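You operate a simulated robot arm through the tools that you are given. There is no shell and no other tool. Be economical: measure what you need, move in short steps, check, and stop when the job is done.

Carry out the task below with a simulated robot arm. There is one attempt and no reset: what you move stays moved.

## Task
Clamp the black union, turn its nut up to the white mark, then stand it in the green tray.
Fine: not past the mark; leave the vice open.

It is judged by the outcome, as a careful person would: the job done as asked, and still so three seconds after it is handed in. It fails if anything else is knocked over, pushed out of place, dropped, spilled or broken.

## Robot
A 7-joint arm with a two-finger parallel gripper, fixed in place. Base frame: the origin is at the foot of the arm, x ahead of it, y to its left, z up; the work surface is at about z = 0. Units: m, rad, N and s.
With the tool pointing down near the work surface it reaches from about 0.22 to 0.58 m from the base axis. Its first joint turns from -1.152 to 1.152 rad. Payload 2.5 kg.
Tool frame: the origin (TCP) lies between the finger pads and is the grasp point; the fingertips stand 0.023 m ahead of it; z points along the fingers, y is the line along which they close. Largest opening 0.094 m; finger width 0.038, thickness 0.01; the body of the gripper, 0.054 by 0.096 m, starts 0.039 m behind the TCP.
Orientation is that of the tool frame in the base frame, as a unit quaternion [w, x, y, z]. With the fingers straight down and closing along the base's y, the tool's x points along the base's -x, its y along +y and its z along -z.

## Interface
- The arm moves only by the tool move_arm. Its argument "motion" is text: rows parted by semicolons, each of 6 numbers parted by spaces: the shift along the tool's x, y, z in units of 40 mm (1.0 is 40 mm), then the turn, a rotation vector about the tool's x, y, z in units of 5 degrees (1.0 is 5 degrees). In form: x y z rx ry rz; .... A call has 1 to 8 rows; each row shifts and turns the commanded pose from where the row before left it, along the tool's axes as they then stand. "grip" is the opening, from 0 (shut) to 1 (fully open), set as the call begins (left out, the last holds). A call with a number of a shift or a turn outside -1 to 1 is refused whole. A row lasts 0.2 s, in which the tool goes at most 0.05 m and 0.15 rad; a call with a longer step from one row to the next is refused whole, and so is a gripper value outside its range. A pose out of reach is approached as far as the arm can. The call stops where the force on the tool passes 90 N (or 10 N more than at its start, if that is more) or the arm is blocked; 0.2 s more then pass. The fingers move at their own pace (about 0.108 m/s each) and stop on an object; they squeeze with about 39 N. The grip force told is the motor's: it shows also when the fingers shut on nothing. Time passes only in rows, and 0.2 s behind the last, so rows that do not move let the fingers close. It gives the time, the measured TCP pose, the force on the tool (base axes), the opening and the grip force at its end, in the units of the frame above (readings bear some noise).
- Cameras (640 x 400 px; columns grow to the right, rows downward): "scene" is fixed at [0.1134, -0.4011, 0.547]; the picture's right is [0.88, -0.48, 0.00], its down [-0.26, -0.48, -0.84] and it looks along [0.40, 0.74, -0.54] (base axes); focal length 282 px, centre (320, 200). "wrist" rides on the gripper at [0.086, 0.016, -0.074] in the tool frame; the picture's right is [-0.18, 0.98, 0.00], its down [-0.58, -0.11, -0.81] and it looks along [-0.79, -0.15, 0.59] (tool axes); focal length 243 px, centre (320, 200). There is no depth. A picture from a camera that has moved, and an enlarged one, comes with that camera's place and axes in the base frame and with its lens.
- get_image(camera): a new picture of that camera. It takes no simulated time.
- enlarge(camera, box): a new picture of the part [left, top, right, bottom] of that camera's present view, enlarged. It takes no simulated time.
- close_job(): hands the job in; it is judged then, once.

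Work in short steps. Places have to be worked out from the pictures, the camera data and where the tool is seen: move nearer, look again, correct. Check each grasp and each placing, and mend what went wrong. You have 120 turns and 84 pictures in all, those below and enlarged ones among them. Open the gripper and draw the arm clear of the work before you hand the job in, unless the task says otherwise; then end with one line.

The tools are called as name(argument=value, ...) on one line, values as JSON. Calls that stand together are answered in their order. move_arm: Moves the arm, as the interface text tells. Its arguments: {"type":"object","properties":{"motion":{"type":"string"},"grip":{"type":"number"}},"required":["motion"]} The other tools are called the same way: get_image (camera) takes a picture; enlarge (camera, box) takes an enlarged picture of a part of a camera's view; close_job () hands the job in.

At the start:

```text
clock: 0.0
tool_pos: [0.2831, 0.3484, 0.3774]
tool_rot: [0.0, 0.0, 1.0, 0.0]
force: [-1.1, 0.3, 0.1]
gripper_width: 0.0939
grip_force: 0.1
```

scene: 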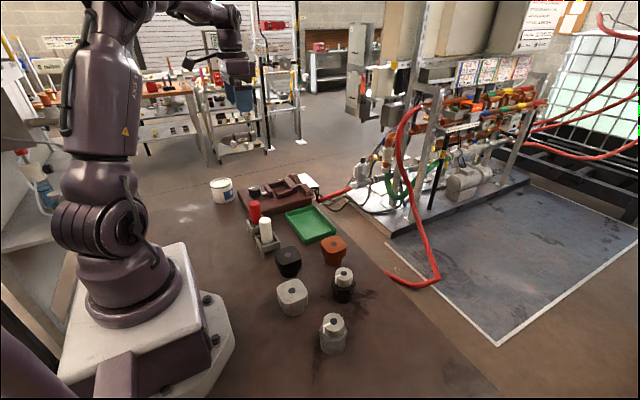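
wrist: 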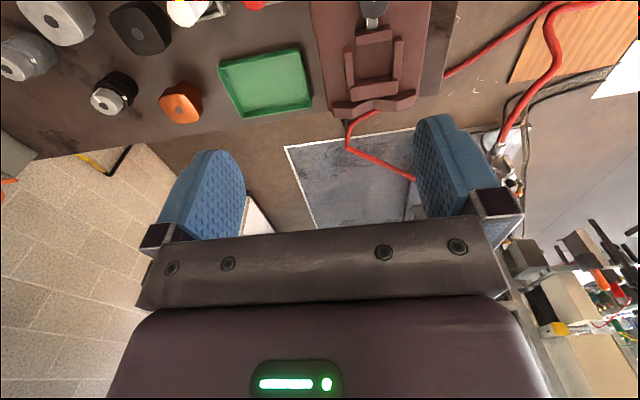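

I start by enlarging the scene to identify the union, vice, and tray.

enlarge(camera="scene", box=[200, 160, 370, 266])

enlarge(camera="scene", box=[260, 220, 400, 370])

enlarge(camera="wrist", box=[0, 0, 460, 150])

```text
3.76 times, centred on (285, 213) of scene
camera zoom: at [0.1134, -0.4011, 0.547], right [0.88, -0.48, 0.0], down [-0.26, -0.48, -0.84], along [0.4, 0.74, -0.54], focal length 1060 px, centre (452, 151)
```

zoom: 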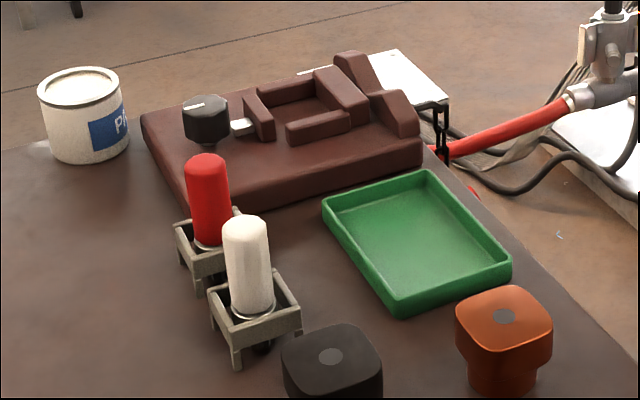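

```text
2.67 times, centred on (330, 295) of scene
camera zoom: at [0.1134, -0.4011, 0.547], right [0.88, -0.48, 0.0], down [-0.26, -0.48, -0.84], along [0.4, 0.74, -0.54], focal length 751 px, centre (293, -53)
```

zoom: 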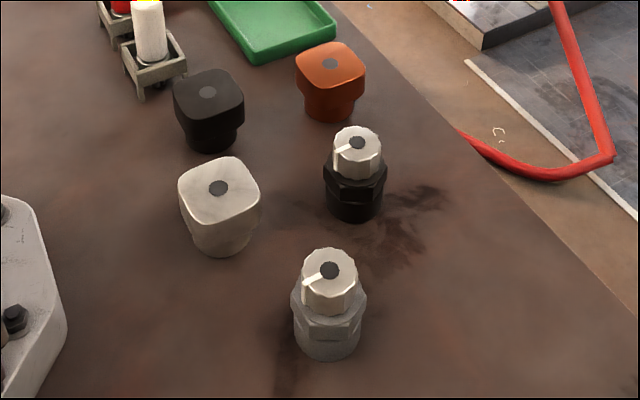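

```text
1.39 times, centred on (230, 75) of wrist
camera zoom: at [0.1944, 0.3657, 0.4514], right [0.18, 0.98, 0.0], down [0.58, -0.11, 0.81], along [0.79, -0.15, -0.59], focal length 338 px, centre (445, 374)
```

zoom: 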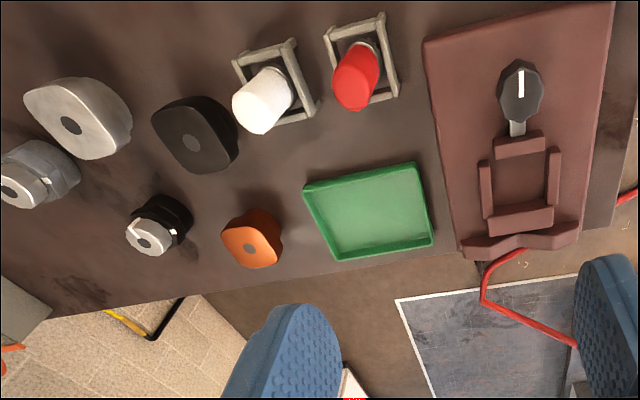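

The black union (black body, silvery nut) is near (0.37,-0.04) and the vice near (0.39,0.42), with its knob at about (0.30,0.41). I look closer at the vice and union from here.

enlarge(camera="wrist", box=[290, 0, 480, 130])

enlarge(camera="wrist", box=[70, 50, 220, 140])

enlarge(camera="scene", box=[318, 258, 368, 308])

```text
3.08 times, centred on (385, 65) of wrist
camera zoom: at [0.1944, 0.3657, 0.4514], right [0.18, 0.98, 0.0], down [0.58, -0.11, 0.81], along [0.79, -0.15, -0.59], focal length 746 px, centre (120, 615)
```

zoom: 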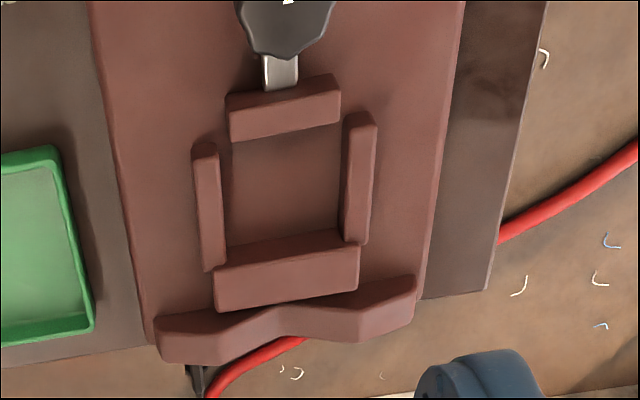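

```text
4.27 times, centred on (145, 95) of wrist
camera zoom: at [0.1944, 0.3657, 0.4514], right [0.18, 0.98, 0.0], down [0.58, -0.11, 0.81], along [0.79, -0.15, -0.59], focal length 1035 px, centre (1067, 648)
```

zoom: 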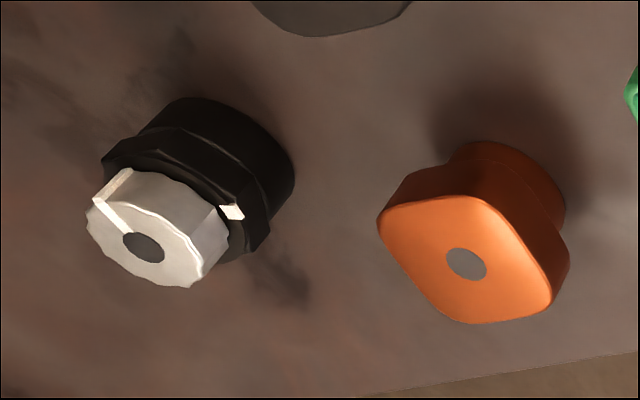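

```text
8.00 times, centred on (343, 283) of scene
camera zoom: at [0.1134, -0.4011, 0.547], right [0.88, -0.48, 0.0], down [-0.26, -0.48, -0.84], along [0.4, 0.74, -0.54], focal length 2253 px, centre (136, -464)
```

zoom: 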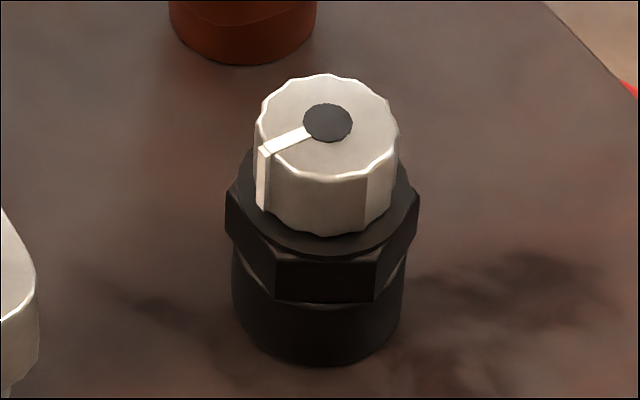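

Plan: fetch the union by its hex, seat it in the vice pocket, tighten the vice knob, then turn the nut. First I move towards above the union.

move_arm(motion="0 -1 0.2 0 0 0;0 -1 0.2 0 0 0;0 -1 0.2 0 0 0;0 -1 0.2 0 0 0;0 -1 0.5 0 0 0;0 -1 0.5 0 0 0;0 -1 0.5 0 0 0;0 -1 0.5 0 0 0", grip=1)

move_arm(motion="0 -0.9 0.5 0 0 0;0 -0.8 0.5 0 0 0;-0.5 0 0.5 0 0 0")

get_image(camera="wrist")

```text
clock: 1.8
tool_pos: [0.2815, 0.0302, 0.2651]
tool_rot: [0.001, -0.001, 1.0, 0.0]
force: [0.2, -0.1, -0.4]
gripper_width: 0.094
grip_force: 0.0
```

```text
clock: 2.6
tool_pos: [0.3041, -0.0396, 0.2042]
tool_rot: [0.0, 0.0, 1.0, 0.0]
force: [-0.1, -0.5, -0.5]
gripper_width: 0.0939
grip_force: 0.0
```

```text
75 pictures are left
camera wrist: at [0.2154, -0.0221, 0.2787], right [0.18, 0.98, 0.0], down [0.58, -0.11, 0.81], along [0.79, -0.15, -0.59], focal length 243 px, centre (320, 200)
```

wrist: 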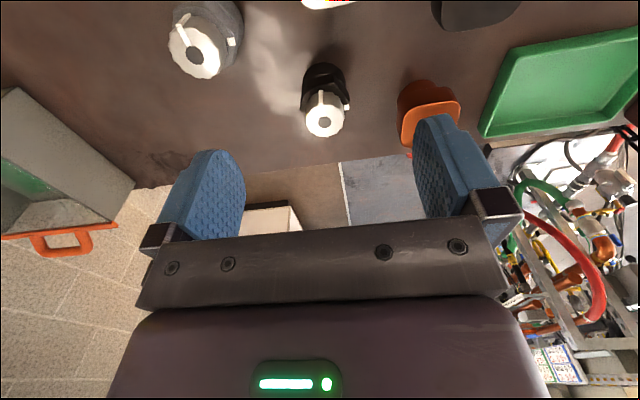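

Union is in view; I enlarge to get the hex orientation, pointer and tick angles.

enlarge(camera="wrist", box=[280, 50, 376, 146])

```text
4.17 times, centred on (328, 98) of wrist
camera zoom: at [0.2154, -0.0221, 0.2787], right [0.18, 0.98, 0.0], down [0.58, -0.11, 0.81], along [0.79, -0.15, -0.59], focal length 1011 px, centre (287, 625)
```

zoom: 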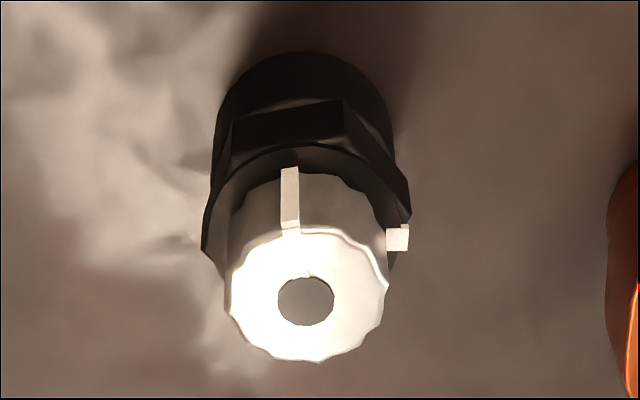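

Pointer at ~180° (toward the base), tick at ~90° (+y): a 90° clockwise turn (tightening). Hex flats face 0/±60/…; I go over the union and turn the tool so the fingers close on flats (closing axis at 120°).

move_arm(motion="-0.78 -0.06 0.6 0 0 0;-0.78 -0.06 0.6 0 0 0;0 0 0 0 0 -1;0 0 0 0 0 -1;0 0 0 0 0 -1;0 0 0 0 0 -1;0 0 0 0 0 -1;0 0 0 0 0 -1")

get_image(camera="wrist")

enlarge(camera="scene", box=[280, 190, 420, 320])

```text
clock: 4.4
tool_pos: [0.3646, -0.0421, 0.1568]
tool_rot: [0.0, -0.26, 0.966, 0.0]
force: [-1.1, 1.0, 0.5]
gripper_width: 0.0941
grip_force: 0.0
```

```text
73 pictures are left
camera wrist: at [0.2802, -0.0723, 0.2313], right [-0.33, 0.94, 0.0], down [0.56, 0.2, 0.81], along [0.76, 0.27, -0.59], focal length 243 px, centre (320, 200)
```

wrist: 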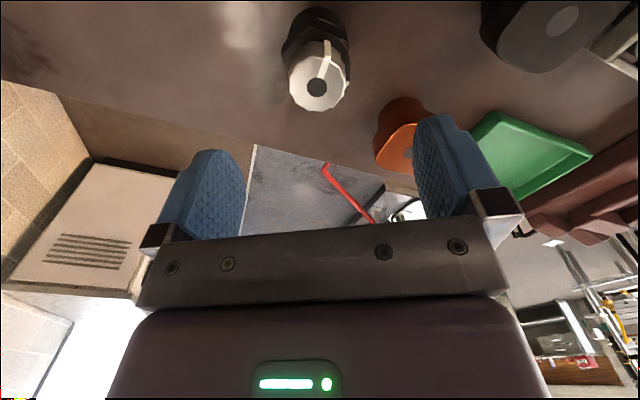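

```text
3.08 times, centred on (350, 255) of scene
camera zoom: at [0.1134, -0.4011, 0.547], right [0.88, -0.48, 0.0], down [-0.26, -0.48, -0.84], along [0.4, 0.74, -0.54], focal length 866 px, centre (228, 31)
```

zoom: 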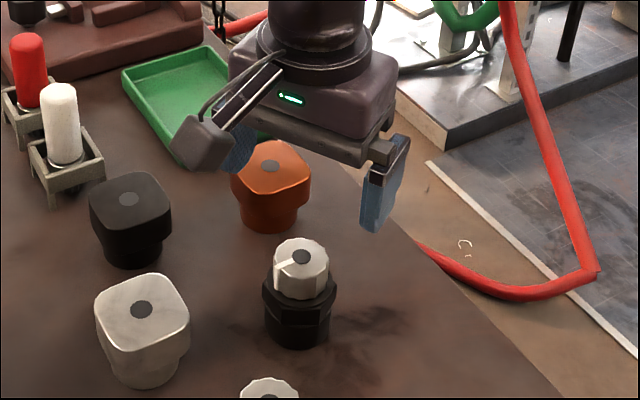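

Alignment is within ~3 mm; I descend to hex height.

move_arm(motion="0 -0.075 0.65 0 0 0;0 0 0.65 0 0 0;0 0 0.65 0 0 0;0 0 0.6 0 0 0")

get_image(camera="wrist")

enlarge(camera="scene", box=[280, 190, 420, 320])

```text
clock: 5.4
tool_pos: [0.3669, -0.046, 0.0548]
tool_rot: [0.0, -0.257, 0.966, 0.0]
force: [-0.7, -0.7, -0.5]
gripper_width: 0.094
grip_force: 0.1
```

```text
71 pictures are left
camera wrist: at [0.2815, -0.0755, 0.1284], right [-0.33, 0.94, 0.0], down [0.56, 0.2, 0.81], along [0.76, 0.27, -0.59], focal length 243 px, centre (320, 200)
```

wrist: 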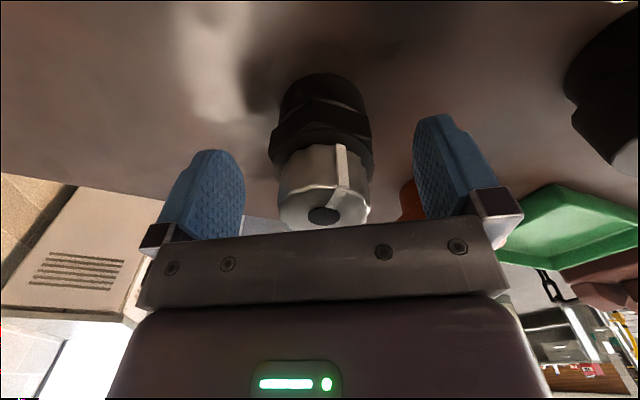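

```text
3.08 times, centred on (350, 255) of scene
camera zoom: at [0.1134, -0.4011, 0.547], right [0.88, -0.48, 0.0], down [-0.26, -0.48, -0.84], along [0.4, 0.74, -0.54], focal length 866 px, centre (228, 31)
```

zoom: 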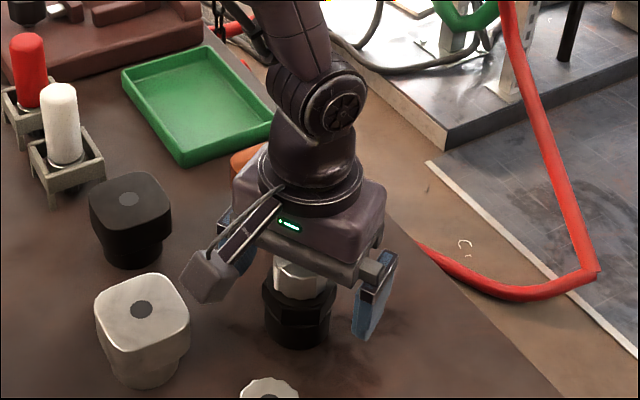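

The union stands between the fingers at hex height; I close.

move_arm(motion="0 0 0 0 0 0;0 0 0 0 0 0;0 0 0 0 0 0", grip=0)

get_image(camera="wrist")

```text
clock: 6.2
tool_pos: [0.367, -0.047, 0.0538]
tool_rot: [0.0, -0.258, 0.966, 0.0]
force: [0.3, 1.2, 0.0]
gripper_width: 0.0472
grip_force: 38.5
```

```text
69 pictures are left
camera wrist: at [0.2812, -0.0756, 0.1284], right [-0.33, 0.94, 0.0], down [0.56, 0.2, 0.81], along [0.76, 0.27, -0.59], focal length 243 px, centre (320, 200)
```

wrist: 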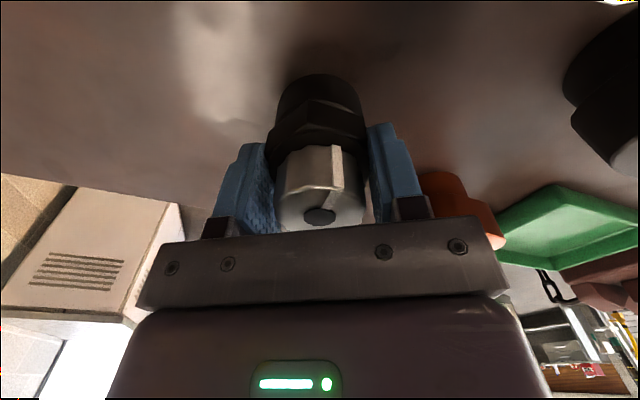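

Gripped on the flats (47 mm). I lift and carry it high towards the vice.

move_arm(motion="0 0 -0.5 0 0 0;0 0 -0.9 0 0 0;0 0 -0.9 0 0 0;0 0 -0.9 0 0 0;0 0 -0.9 0 0 0")

move_arm(motion="-0.47 0.907 0 0 0 0;-0.47 0.907 0 0 0 0;-0.47 0.907 0 0 0 0;-0.47 0.907 0 0 0 0;-0.47 0.907 0 0 0 0;-0.47 0.907 0 0 0 0;-0.47 0.907 0 0 0 0;-0.47 0.907 0 0 0 0")

get_image(camera="wrist")

get_image(camera="scene")

```text
clock: 7.4
tool_pos: [0.3654, -0.0461, 0.2202]
tool_rot: [-0.001, -0.257, 0.966, 0.001]
force: [0.8, -0.6, -4.6]
gripper_width: 0.0472
grip_force: 38.6
```

```text
clock: 9.2
tool_pos: [0.3544, 0.2816, 0.2193]
tool_rot: [-0.001, -0.259, 0.966, 0.0]
force: [0.8, 0.4, -3.8]
gripper_width: 0.0475
grip_force: 39.0
```

```text
68 pictures are left
camera wrist: at [0.2698, 0.2534, 0.2944], right [-0.33, 0.94, 0.0], down [0.56, 0.2, 0.81], along [0.76, 0.27, -0.59], focal length 243 px, centre (320, 200)
```

wrist: 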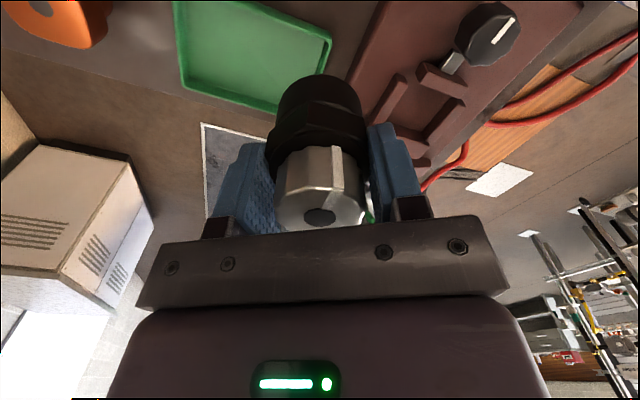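

```text
67 pictures are left
```

scene: 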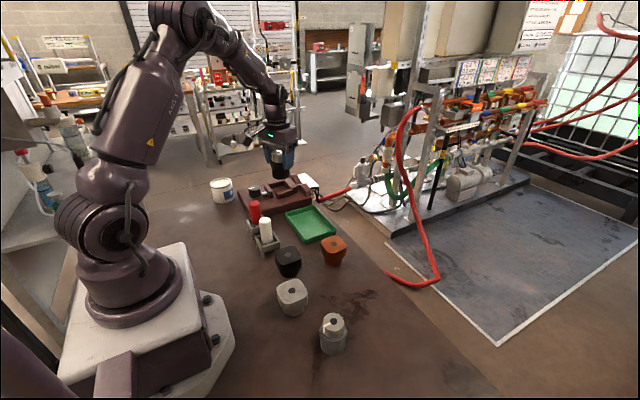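

I rotate the tool back to square with the vice and look at the pocket.

move_arm(motion="0 0 0 0 0 1;0 0 0 0 0 1;0 0 0 0 0 1;0 0 0 0 0 1;0 0 0 0 0 1;0 0 0 0 0 1;0.7 0.6 0 0 0 0")

get_image(camera="wrist")

enlarge(camera="wrist", box=[380, 0, 600, 200])

```text
clock: 10.8
tool_pos: [0.3241, 0.3058, 0.2198]
tool_rot: [0.0, 0.0, 1.0, 0.001]
force: [-0.3, 0.9, -4.1]
gripper_width: 0.0471
grip_force: 38.9
```

```text
66 pictures are left
camera wrist: at [0.2353, 0.3218, 0.2937], right [0.19, 0.98, 0.0], down [0.58, -0.11, 0.81], along [0.79, -0.15, -0.59], focal length 243 px, centre (320, 200)
```

wrist: 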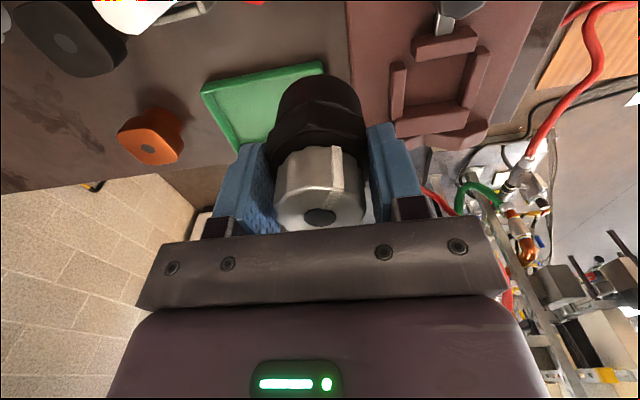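

```text
2.00 times, centred on (490, 100) of wrist
camera zoom: at [0.2353, 0.3218, 0.2937], right [0.19, 0.98, 0.0], down [0.58, -0.11, 0.81], along [0.79, -0.15, -0.59], focal length 485 px, centre (-20, 400)
```

zoom: 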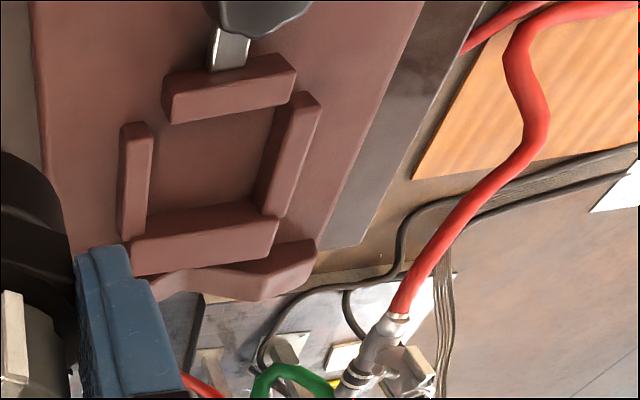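

I want heights and side view of the vice; enlarge scene there.

enlarge(camera="scene", box=[230, 130, 330, 220])

```text
4.44 times, centred on (280, 175) of scene
camera zoom: at [0.1134, -0.4011, 0.547], right [0.88, -0.48, 0.0], down [-0.26, -0.48, -0.84], along [0.4, 0.74, -0.54], focal length 1252 px, centre (498, 311)
```

zoom: 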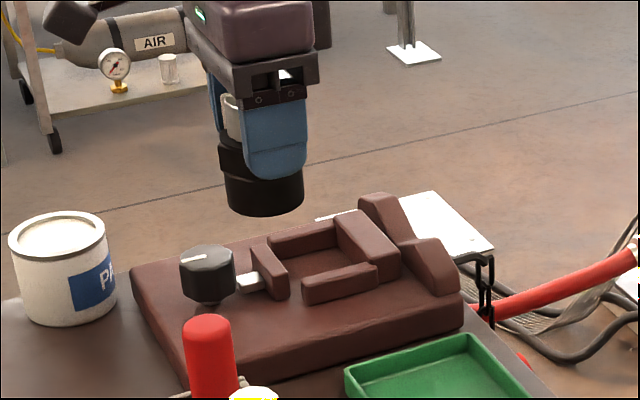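

enlarge(camera="wrist", box=[385, 15, 505, 155])

```text
2.86 times, centred on (445, 85) of wrist
camera zoom: at [0.2353, 0.3218, 0.2937], right [0.19, 0.98, 0.0], down [0.58, -0.11, 0.81], along [0.79, -0.15, -0.59], focal length 693 px, centre (-37, 529)
```

zoom: 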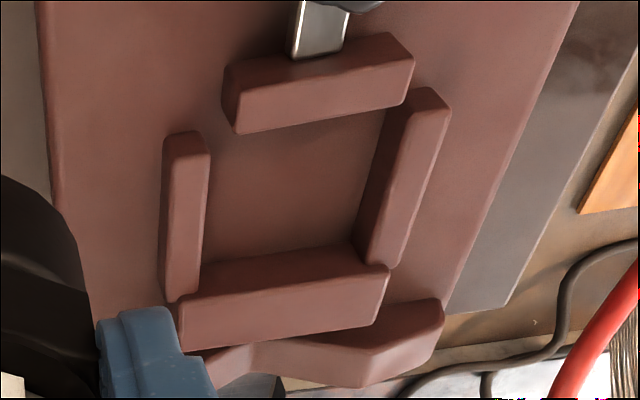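

From the two views the pocket spans x≈0.356–0.42, y≈0.384–0.445, centre (0.388,0.416), floor ~z 0.033. I move above it and partway down.

move_arm(motion="-0.533 0.917 0 0 0 0;-0.533 0.917 0 0 0 0;-0.533 0.92 0 0 0 0;0 0 0.8 0 0 0;0 0 0.8 0 0 0;0 0 0.6 0 0 0")

get_image(camera="wrist")

enlarge(camera="scene", box=[230, 130, 330, 220])

```text
clock: 12.2
tool_pos: [0.3851, 0.4139, 0.1316]
tool_rot: [0.0, 0.0, 1.0, -0.001]
force: [-0.3, 0.5, -5.1]
gripper_width: 0.0472
grip_force: 39.2
```

```text
62 pictures are left
camera wrist: at [0.297, 0.4309, 0.2045], right [0.18, 0.98, 0.0], down [0.58, -0.11, 0.81], along [0.79, -0.15, -0.59], focal length 243 px, centre (320, 200)
```

wrist: 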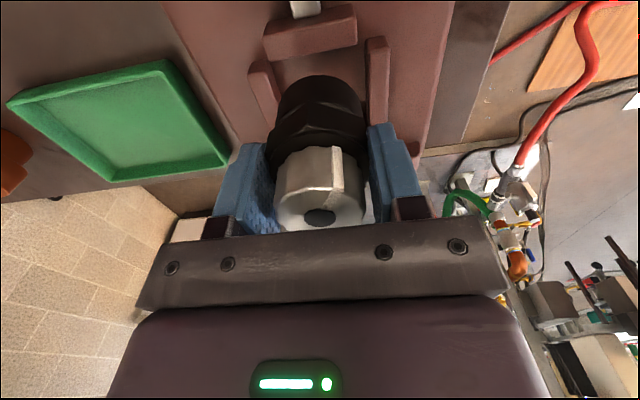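

```text
4.44 times, centred on (280, 175) of scene
camera zoom: at [0.1134, -0.4011, 0.547], right [0.88, -0.48, 0.0], down [-0.26, -0.48, -0.84], along [0.4, 0.74, -0.54], focal length 1252 px, centre (498, 311)
```

zoom: 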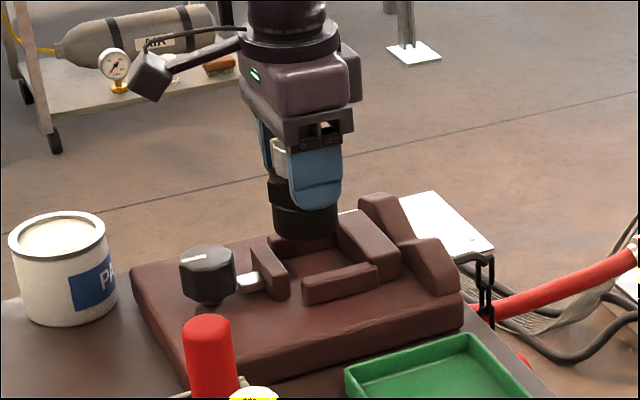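

Union is centred in y; shift 5 mm in +x, then descend towards the floor.

move_arm(motion="-0.125 0.05 0 0 0 0;0 0 0.4 0 0 0;0 0 0.3 0 0 0;0 0 0 0 0 0")

get_image(camera="wrist")

enlarge(camera="scene", box=[260, 155, 330, 210])

```text
clock: 13.2
tool_pos: [0.3922, 0.4162, 0.103]
tool_rot: [0.0, -0.001, 1.0, 0.0]
force: [0.3, 0.6, -4.5]
gripper_width: 0.0473
grip_force: 38.6
```

```text
60 pictures are left
camera wrist: at [0.304, 0.4329, 0.1767], right [0.18, 0.98, 0.0], down [0.58, -0.11, 0.81], along [0.79, -0.15, -0.59], focal length 243 px, centre (320, 200)
```

wrist: 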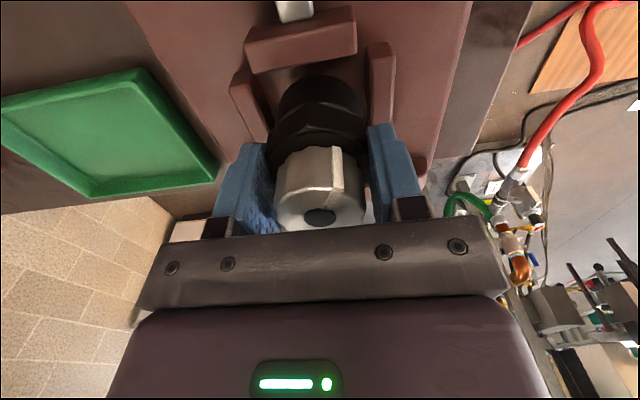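

```text
7.27 times, centred on (295, 182) of scene
camera zoom: at [0.1134, -0.4011, 0.547], right [0.88, -0.48, 0.0], down [-0.26, -0.48, -0.84], along [0.4, 0.74, -0.54], focal length 2048 px, centre (502, 327)
```

zoom: 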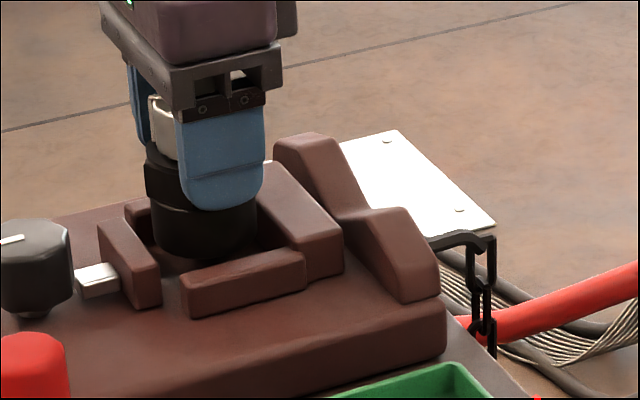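

It's entering the pocket with clearance; lower gently until contact.

move_arm(motion="0 0 0.1 0 0 0;0 0 0.1 0 0 0;0 0 0 0 0 0")

move_arm(motion="0 0 0.06 0 0 0;0 0 0 0 0 0")

move_arm(motion="0 0 0.06 0 0 0;0 0 0 0 0 0")

```text
clock: 14.0
tool_pos: [0.3919, 0.4176, 0.0937]
tool_rot: [0.0, 0.001, 1.0, 0.0]
force: [0.3, -0.3, -5.4]
gripper_width: 0.0475
grip_force: 38.6
```

```text
clock: 14.6
tool_pos: [0.3927, 0.417, 0.0923]
tool_rot: [0.0, 0.0, 1.0, -0.001]
force: [0.1, 0.2, -4.6]
gripper_width: 0.0472
grip_force: 39.0
```

```text
clock: 15.2
tool_pos: [0.3938, 0.4187, 0.0889]
tool_rot: [0.0, 0.0, 1.0, 0.0]
force: [0.0, -0.1, -4.5]
gripper_width: 0.0474
grip_force: 39.0
```

No contact yet; continue in small steps.

move_arm(motion="0 0 0.06 0 0 0;0 0 0 0 0 0")

move_arm(motion="0 0 0.06 0 0 0;0 0 0 0 0 0")

enlarge(camera="scene", box=[260, 155, 330, 210])

```text
clock: 15.8
tool_pos: [0.3926, 0.4167, 0.0868]
tool_rot: [-0.001, 0.001, 1.0, -0.001]
force: [-0.3, 0.5, -4.6]
gripper_width: 0.0473
grip_force: 38.5
```

```text
clock: 16.4
tool_pos: [0.3929, 0.4171, 0.086]
tool_rot: [0.0, 0.001, 1.0, 0.0]
force: [-1.5, -3.1, 4.1]
gripper_width: 0.0472
grip_force: 38.6
```

```text
7.27 times, centred on (295, 182) of scene
camera zoom: at [0.1134, -0.4011, 0.547], right [0.88, -0.48, 0.0], down [-0.26, -0.48, -0.84], along [0.4, 0.74, -0.54], focal length 2048 px, centre (502, 327)
```

zoom: 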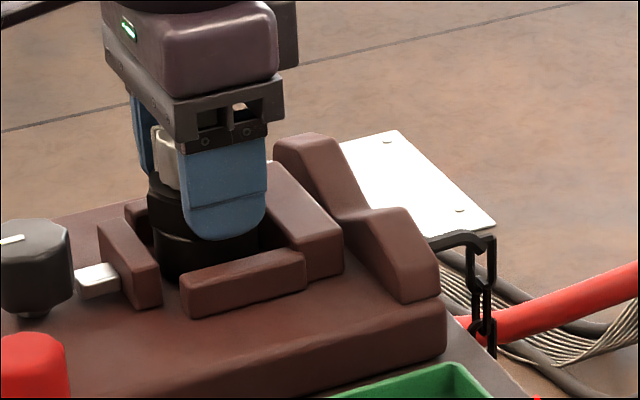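

Floor contact felt (~9 N) at z 0.086. Release and rise.

move_arm(motion="0 0 0 0 0 0;0 0 0 0 0 0;0 0 -0.5 0 0 0;0 0 -1 0 0 0;0 0 -1 0 0 0;1 0 -0.5 0 0 0;0.5 0 0 0 0 0", grip=0.85)

get_image(camera="wrist")

enlarge(camera="scene", box=[250, 155, 330, 215])

```text
clock: 18.0
tool_pos: [0.332, 0.4173, 0.2051]
tool_rot: [0.0, 0.0, 1.0, 0.0]
force: [-0.5, -0.9, -0.8]
gripper_width: 0.0796
grip_force: 0.3
```

```text
57 pictures are left
camera wrist: at [0.2444, 0.433, 0.2803], right [0.18, 0.98, 0.0], down [0.58, -0.11, 0.81], along [0.79, -0.15, -0.59], focal length 243 px, centre (320, 200)
```

wrist: 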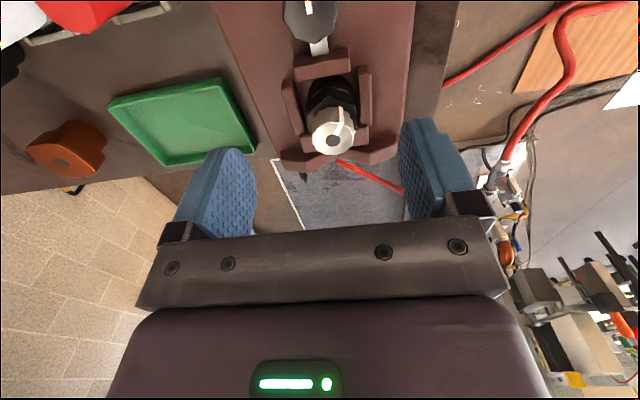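

```text
6.67 times, centred on (290, 185) of scene
camera zoom: at [0.1134, -0.4011, 0.547], right [0.88, -0.48, 0.0], down [-0.26, -0.48, -0.84], along [0.4, 0.74, -0.54], focal length 1877 px, centre (520, 300)
```

zoom: 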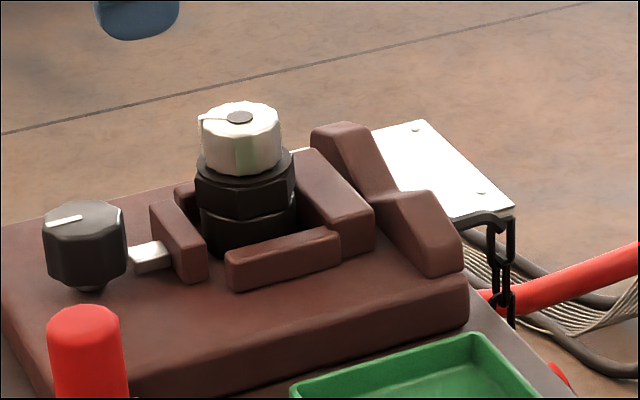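

Union seated upright in the pocket. Next the vice knob near (0.304,0.414); I move back to view it.

move_arm(motion="0.9 0 0 0 0 0;0.9 0 0 0 0 0")

enlarge(camera="wrist", box=[220, 20, 420, 160])

```text
clock: 18.6
tool_pos: [0.2587, 0.4164, 0.2057]
tool_rot: [0.0, 0.001, 1.0, 0.001]
force: [-0.3, -0.9, 0.8]
gripper_width: 0.0799
grip_force: 0.1
```

```text
2.86 times, centred on (320, 90) of wrist
camera zoom: at [0.1706, 0.4336, 0.2806], right [0.19, 0.98, 0.0], down [0.58, -0.11, 0.81], along [0.79, -0.15, -0.59], focal length 693 px, centre (320, 514)
```

zoom: 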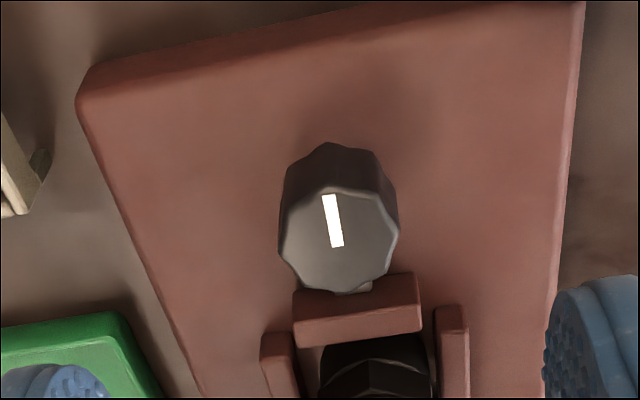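

Knob centre ≈ (0.300,0.416), top z≈0.07, line toward −x. I move above it and check alignment.

move_arm(motion="-0.52 0 0.5 0 0 0;-0.52 0 0.6 0 0 0;0 0 0.6 0 0 0;0 0 0 0 0 0")

get_image(camera="wrist")

enlarge(camera="scene", box=[230, 145, 320, 215])

```text
clock: 19.6
tool_pos: [0.3018, 0.4175, 0.1373]
tool_rot: [0.0, -0.001, 1.0, 0.0]
force: [0.0, -0.3, 0.4]
gripper_width: 0.0796
grip_force: 0.1
```

```text
54 pictures are left
camera wrist: at [0.2134, 0.4337, 0.2117], right [0.18, 0.98, 0.0], down [0.58, -0.11, 0.81], along [0.79, -0.15, -0.59], focal length 243 px, centre (320, 200)
```

wrist: 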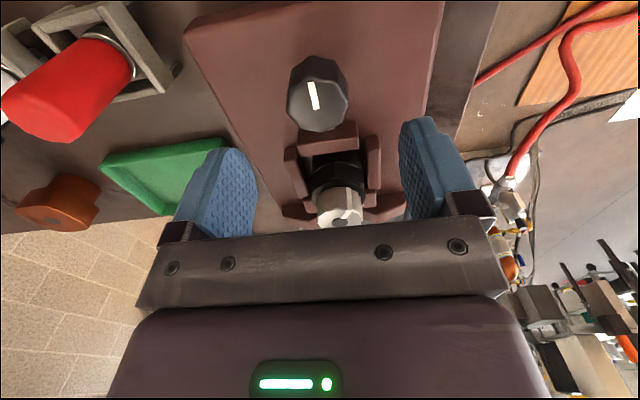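

```text
5.71 times, centred on (275, 180) of scene
camera zoom: at [0.1134, -0.4011, 0.547], right [0.88, -0.48, 0.0], down [-0.26, -0.48, -0.84], along [0.4, 0.74, -0.54], focal length 1609 px, centre (577, 314)
```

zoom: 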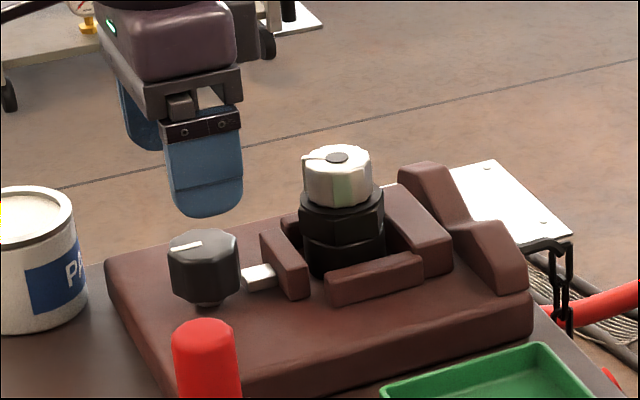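

Knob centre confirmed (0.300,0.416). I pre-rotate 30° CCW, narrow the opening, and descend over the knob.

move_arm(motion="0 0 0 0 0 -1;0 0 0 0 0 -1;0 0 0 0 0 -1;0 0 0 0 0 -1;0 0 0 0 0 -1;0 0 0 0 0 -1;0 0 0.7 0 0 0;0 0 0.3 0 0 0", grip=0.62)

enlarge(camera="scene", box=[230, 145, 320, 215])

get_image(camera="wrist")

```text
clock: 21.4
tool_pos: [0.3026, 0.4175, 0.0966]
tool_rot: [0.0, -0.259, 0.966, 0.001]
force: [0.0, -0.4, 1.3]
gripper_width: 0.0582
grip_force: 0.0
```

```text
5.71 times, centred on (275, 180) of scene
camera zoom: at [0.1134, -0.4011, 0.547], right [0.88, -0.48, 0.0], down [-0.26, -0.48, -0.84], along [0.4, 0.74, -0.54], focal length 1609 px, centre (577, 314)
```

zoom: 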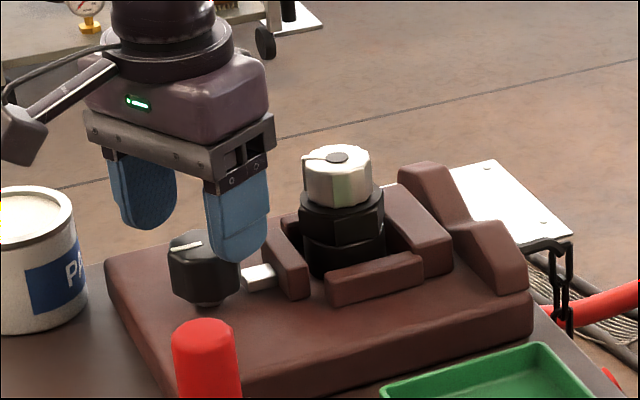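

```text
51 pictures are left
camera wrist: at [0.2174, 0.3874, 0.1719], right [-0.33, 0.94, 0.0], down [0.56, 0.2, 0.81], along [0.76, 0.27, -0.59], focal length 243 px, centre (320, 200)
```

wrist: 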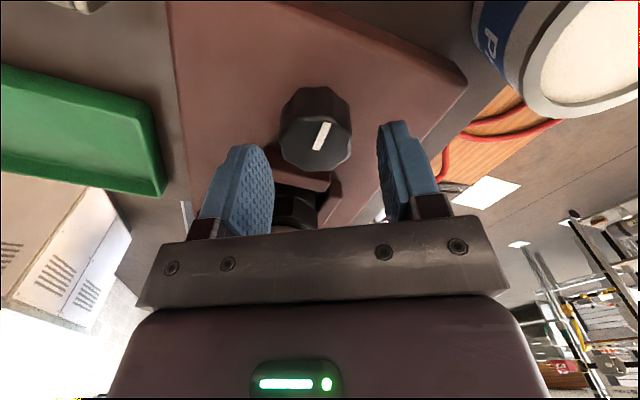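

Knob is between the fingers. Final descent to z 0.08 and close.

move_arm(motion="0.08 -0.02 0.2 0 0 0;0 0 0.2 0 0 0;0 0 0 0 0 0")

move_arm(motion="0 0 0 0 0 0;0 0 0 0 0 0", grip=0)

enlarge(camera="scene", box=[230, 145, 320, 215])

```text
clock: 22.2
tool_pos: [0.3005, 0.4137, 0.0828]
tool_rot: [0.0, -0.259, 0.966, 0.0]
force: [0.1, 0.9, 1.0]
gripper_width: 0.0583
grip_force: 0.1
```

```text
clock: 22.8
tool_pos: [0.3016, 0.4125, 0.0817]
tool_rot: [-0.001, -0.257, 0.966, -0.002]
force: [3.5, -11.2, 2.7]
gripper_width: 0.0398
grip_force: 45.6
```

```text
5.71 times, centred on (275, 180) of scene
camera zoom: at [0.1134, -0.4011, 0.547], right [0.88, -0.48, 0.0], down [-0.26, -0.48, -0.84], along [0.4, 0.74, -0.54], focal length 1609 px, centre (577, 314)
```

zoom: 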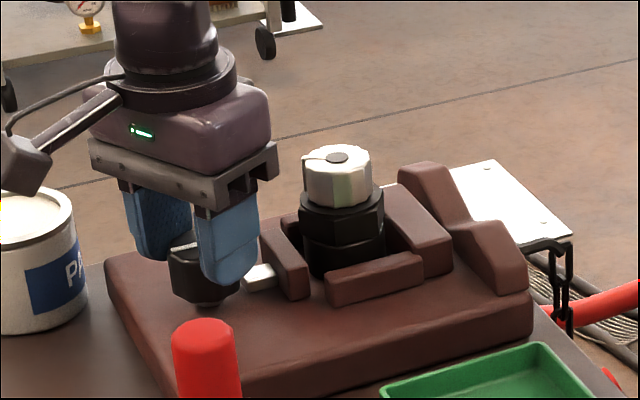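

Knob gripped (40 mm) with a 12 N side force, so I recenter ~1.5 mm along the closing axis.

move_arm(motion="0 -0.04 0 0 0 0;0 0 0 0 0 0")

```text
clock: 23.4
tool_pos: [0.3016, 0.4139, 0.0812]
tool_rot: [0.0, -0.257, 0.966, 0.0]
force: [1.3, -12.6, 3.0]
gripper_width: 0.0394
grip_force: 44.7
```

Force hardly changes; I try a small clockwise turn and watch.

move_arm(motion="0 0 0 0 0 1;0 0 0 0 0 1;0 0 0 0 0 0")

enlarge(camera="scene", box=[230, 145, 320, 215])

```text
clock: 24.2
tool_pos: [0.3019, 0.4133, 0.0819]
tool_rot: [0.001, -0.173, 0.985, 0.001]
force: [8.8, 1.6, -8.9]
gripper_width: 0.0398
grip_force: 45.2
```

```text
5.71 times, centred on (275, 180) of scene
camera zoom: at [0.1134, -0.4011, 0.547], right [0.88, -0.48, 0.0], down [-0.26, -0.48, -0.84], along [0.4, 0.74, -0.54], focal length 1609 px, centre (577, 314)
```

zoom: 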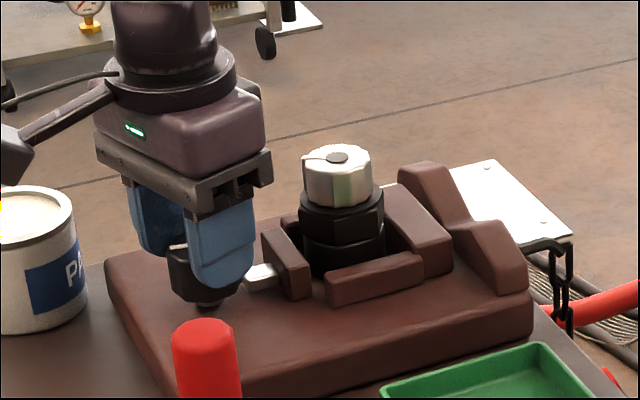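

The knob turns (jaw shifted slightly toward the union). Continue clockwise 40°.

move_arm(motion="0 0 0 0 0 1;0 0 0 0 0 1;0 0 0 0 0 1;0 0 0 0 0 1;0 0 0 0 0 1;0 0 0 0 0 1;0 0 0 0 0 1;0 0 0 0 0 1")

enlarge(camera="scene", box=[230, 145, 320, 215])

```text
clock: 26.0
tool_pos: [0.3, 0.4162, 0.0813]
tool_rot: [0.002, 0.175, 0.985, 0.005]
force: [13.7, 34.9, -25.3]
gripper_width: 0.0396
grip_force: 45.0
```

```text
5.71 times, centred on (275, 180) of scene
camera zoom: at [0.1135, -0.401, 0.5471], right [0.88, -0.48, 0.0], down [-0.26, -0.48, -0.84], along [0.4, 0.74, -0.54], focal length 1609 px, centre (577, 314)
```

zoom: 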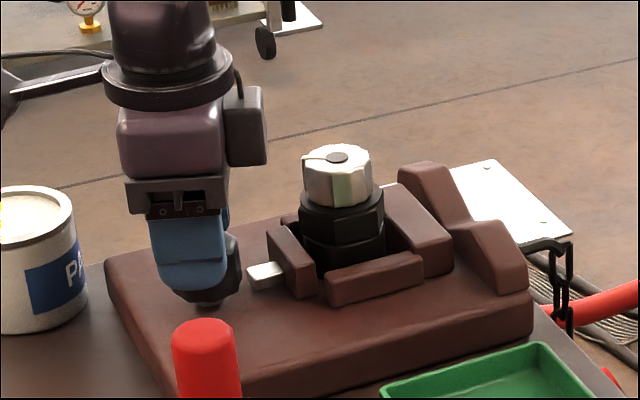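

Clockwise closes the jaw (~5 mm per 50°). Side load suggests the knob is ~3 mm further +x. I open, recentre, rotate back 50°, and regrip.

move_arm(motion="0 0 0 0 0 0;-0.08 0.03 0 0 0 0;0 0 0 0 0 -1;0 0 0 0 0 -1;0 0 0 0 0 -1;0 0 0 0 0 -1;0 0 0 0 0 -1;0 0 0 0 0 -1", grip=0.62)

move_arm(motion="0 0 0 0 0 -1;0 0 0 0 0 -1;0 0 0 0 0 -1;0 0 0 0 0 -1;0 0 0 0 0 0")

get_image(camera="wrist")

enlarge(camera="scene", box=[230, 145, 320, 215])

```text
clock: 27.8
tool_pos: [0.3045, 0.4133, 0.0809]
tool_rot: [0.0, -0.087, 0.996, 0.0]
force: [0.5, -0.2, -0.3]
gripper_width: 0.0583
grip_force: 0.1
```

```text
clock: 29.0
tool_pos: [0.3041, 0.4127, 0.081]
tool_rot: [0.001, -0.259, 0.966, 0.0]
force: [-0.3, 0.3, -0.5]
gripper_width: 0.0583
grip_force: 0.0
```

```text
47 pictures are left
camera wrist: at [0.2192, 0.3841, 0.1556], right [-0.33, 0.94, 0.0], down [0.56, 0.2, 0.81], along [0.76, 0.27, -0.59], focal length 243 px, centre (320, 200)
```

wrist: 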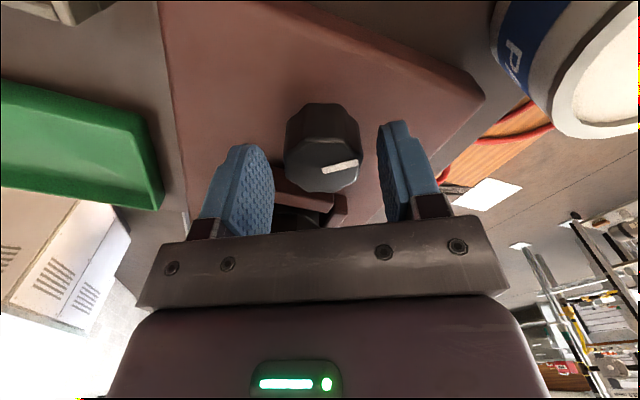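

```text
5.71 times, centred on (275, 180) of scene
camera zoom: at [0.1134, -0.4011, 0.547], right [0.88, -0.48, 0.0], down [-0.26, -0.48, -0.84], along [0.4, 0.74, -0.54], focal length 1609 px, centre (577, 314)
```

zoom: 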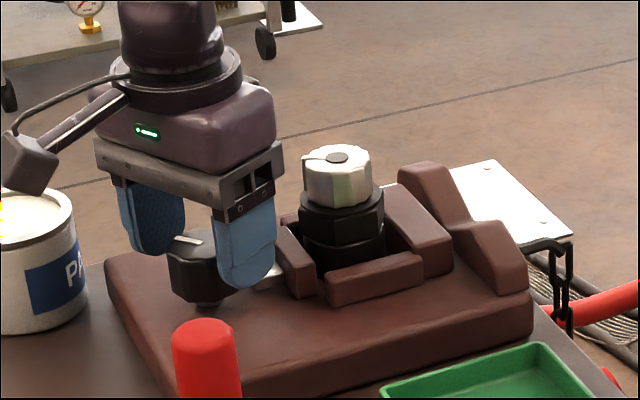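

Centred well now; the knob held its turn. Grip and turn clockwise again.

move_arm(motion="0 0 0 0 0 0;0 0 0 0 0 0", grip=0)

move_arm(motion="0 0 0 0 0 1;0 0 0 0 0 1;0 0 0 0 0 1;0 0 0 0 0 1;0 0 0 0 0 1;0 0 0 0 0 1;0 0 0 0 0 1")

enlarge(camera="scene", box=[230, 145, 320, 215])

```text
clock: 29.6
tool_pos: [0.3021, 0.4133, 0.081]
tool_rot: [0.001, -0.259, 0.966, 0.001]
force: [-1.5, 9.6, -5.7]
gripper_width: 0.0389
grip_force: 44.9
```

```text
clock: 31.2
tool_pos: [0.3021, 0.4139, 0.0814]
tool_rot: [-0.001, 0.044, 0.999, 0.003]
force: [-1.1, 32.9, -21.1]
gripper_width: 0.0387
grip_force: 44.5
```

```text
5.71 times, centred on (275, 180) of scene
camera zoom: at [0.1135, -0.401, 0.547], right [0.88, -0.48, 0.0], down [-0.26, -0.48, -0.84], along [0.4, 0.74, -0.54], focal length 1609 px, centre (577, 314)
```

zoom: 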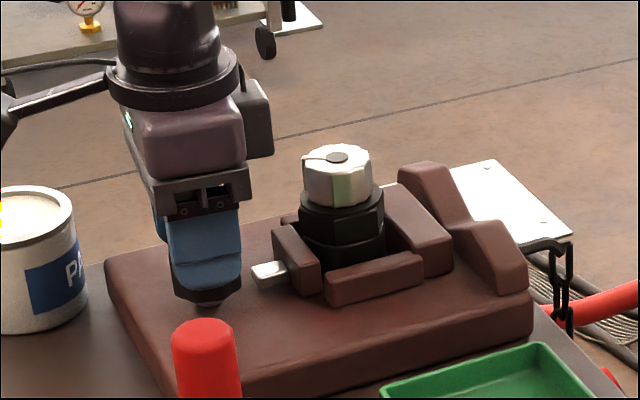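

Jaw is moving; ease the y load and keep turning.

move_arm(motion="0 0.06 0 0 0 1;0 0 0 0 0 1;0 0 0 0 0 1;0 0 0 0 0 1;0 0 0 0 0 1;0 0 0 0 0 0")

enlarge(camera="scene", box=[230, 145, 320, 215])

```text
clock: 32.6
tool_pos: [0.3034, 0.4167, 0.081]
tool_rot: [-0.003, 0.259, 0.966, -0.001]
force: [-24.0, -8.0, 14.9]
gripper_width: 0.0386
grip_force: 44.7
```

```text
5.71 times, centred on (275, 180) of scene
camera zoom: at [0.1133, -0.4012, 0.5469], right [0.88, -0.48, 0.0], down [-0.26, -0.48, -0.84], along [0.4, 0.74, -0.54], focal length 1609 px, centre (577, 314)
```

zoom: 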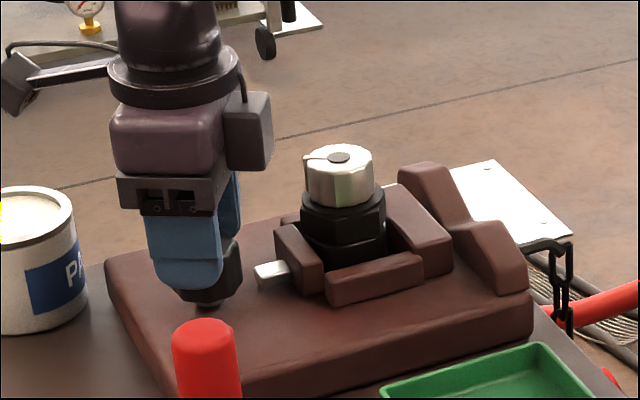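

The jaw has reached the union and begins pushing it to the fixed jaw. Regrip for another 60°.

move_arm(motion="0 0 0 0 0 0;0 0 0 0 0 -1;0 0 0 0 0 -1;0 0 0 0 0 -1;0 0 0 0 0 -1;0 0 0 0 0 -1;0 0 0 0 0 -1;0 0 0 0 0 -1", grip=0.62)

move_arm(motion="0 0 0 0 0 -1;0 0 0 0 0 -1;0 0 0 0 0 -1;0 0 0 0 0 -1;0 0 0 0 0 -1;0 0 0 0 0 0")

move_arm(motion="0 0 0 0 0 0;0 0 0 0 0 0", grip=0)

move_arm(motion="0 0 0 0 0 1;0 0 0 0 0 1;0 0 0 0 0 1;0 0 0 0 0 1;0 0 0 0 0 1;0 0 0 0 0 1")

enlarge(camera="scene", box=[230, 145, 320, 215])

```text
clock: 34.4
tool_pos: [0.3037, 0.4166, 0.0829]
tool_rot: [0.0, -0.044, 0.999, 0.001]
force: [-0.1, -0.1, -0.2]
gripper_width: 0.0582
grip_force: 0.1
```

```text
clock: 35.8
tool_pos: [0.3057, 0.4152, 0.0805]
tool_rot: [0.0, -0.259, 0.966, 0.0]
force: [-0.9, 0.3, 0.0]
gripper_width: 0.0582
grip_force: 0.0
```

```text
clock: 36.4
tool_pos: [0.3053, 0.4152, 0.0805]
tool_rot: [0.001, -0.259, 0.966, -0.001]
force: [0.5, -3.4, 0.2]
gripper_width: 0.0386
grip_force: 44.7
```

```text
clock: 37.8
tool_pos: [0.3055, 0.4147, 0.0812]
tool_rot: [0.002, 0.003, 1.0, -0.002]
force: [4.9, -15.3, 1.3]
gripper_width: 0.0389
grip_force: 45.0
```

```text
5.71 times, centred on (275, 180) of scene
camera zoom: at [0.1134, -0.4011, 0.547], right [0.88, -0.48, 0.0], down [-0.26, -0.48, -0.84], along [0.4, 0.74, -0.54], focal length 1609 px, centre (577, 314)
```

zoom: 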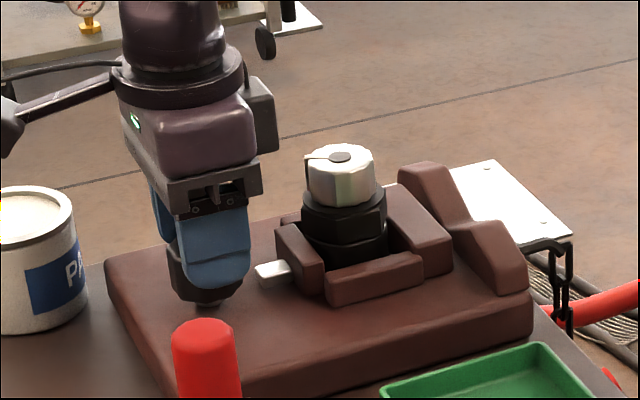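

Union still sliding toward the fixed jaw; continue.

move_arm(motion="0 0 0 0 0 1;0 0 0 0 0 1;0 0 0 0 0 1;0 0 0 0 0 1;0 0 0 0 0 1;0 0 0 0 0 1;0 0 0 0 0 0")

enlarge(camera="scene", box=[230, 145, 320, 215])

get_image(camera="wrist")

```text
clock: 39.4
tool_pos: [0.3029, 0.4164, 0.0813]
tool_rot: [-0.001, 0.26, 0.966, 0.0]
force: [-5.9, -14.6, -3.9]
gripper_width: 0.0392
grip_force: 45.3
```

```text
5.71 times, centred on (275, 180) of scene
camera zoom: at [0.1134, -0.4011, 0.547], right [0.88, -0.48, 0.0], down [-0.26, -0.48, -0.84], along [0.4, 0.74, -0.54], focal length 1609 px, centre (577, 314)
```

zoom: 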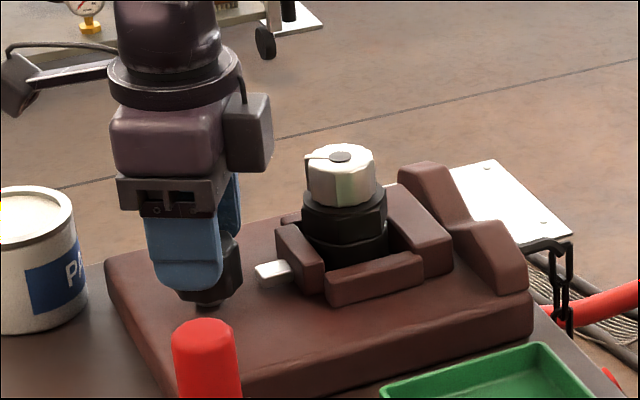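

```text
41 pictures are left
camera wrist: at [0.2346, 0.4731, 0.1553], right [0.65, 0.76, 0.0], down [0.45, -0.39, 0.81], along [0.61, -0.53, -0.59], focal length 243 px, centre (320, 200)
```

wrist: 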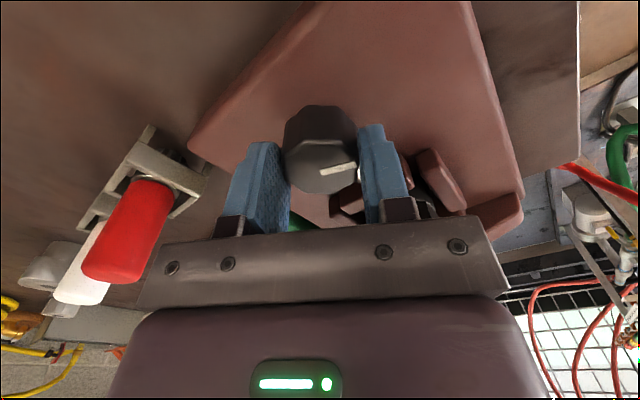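

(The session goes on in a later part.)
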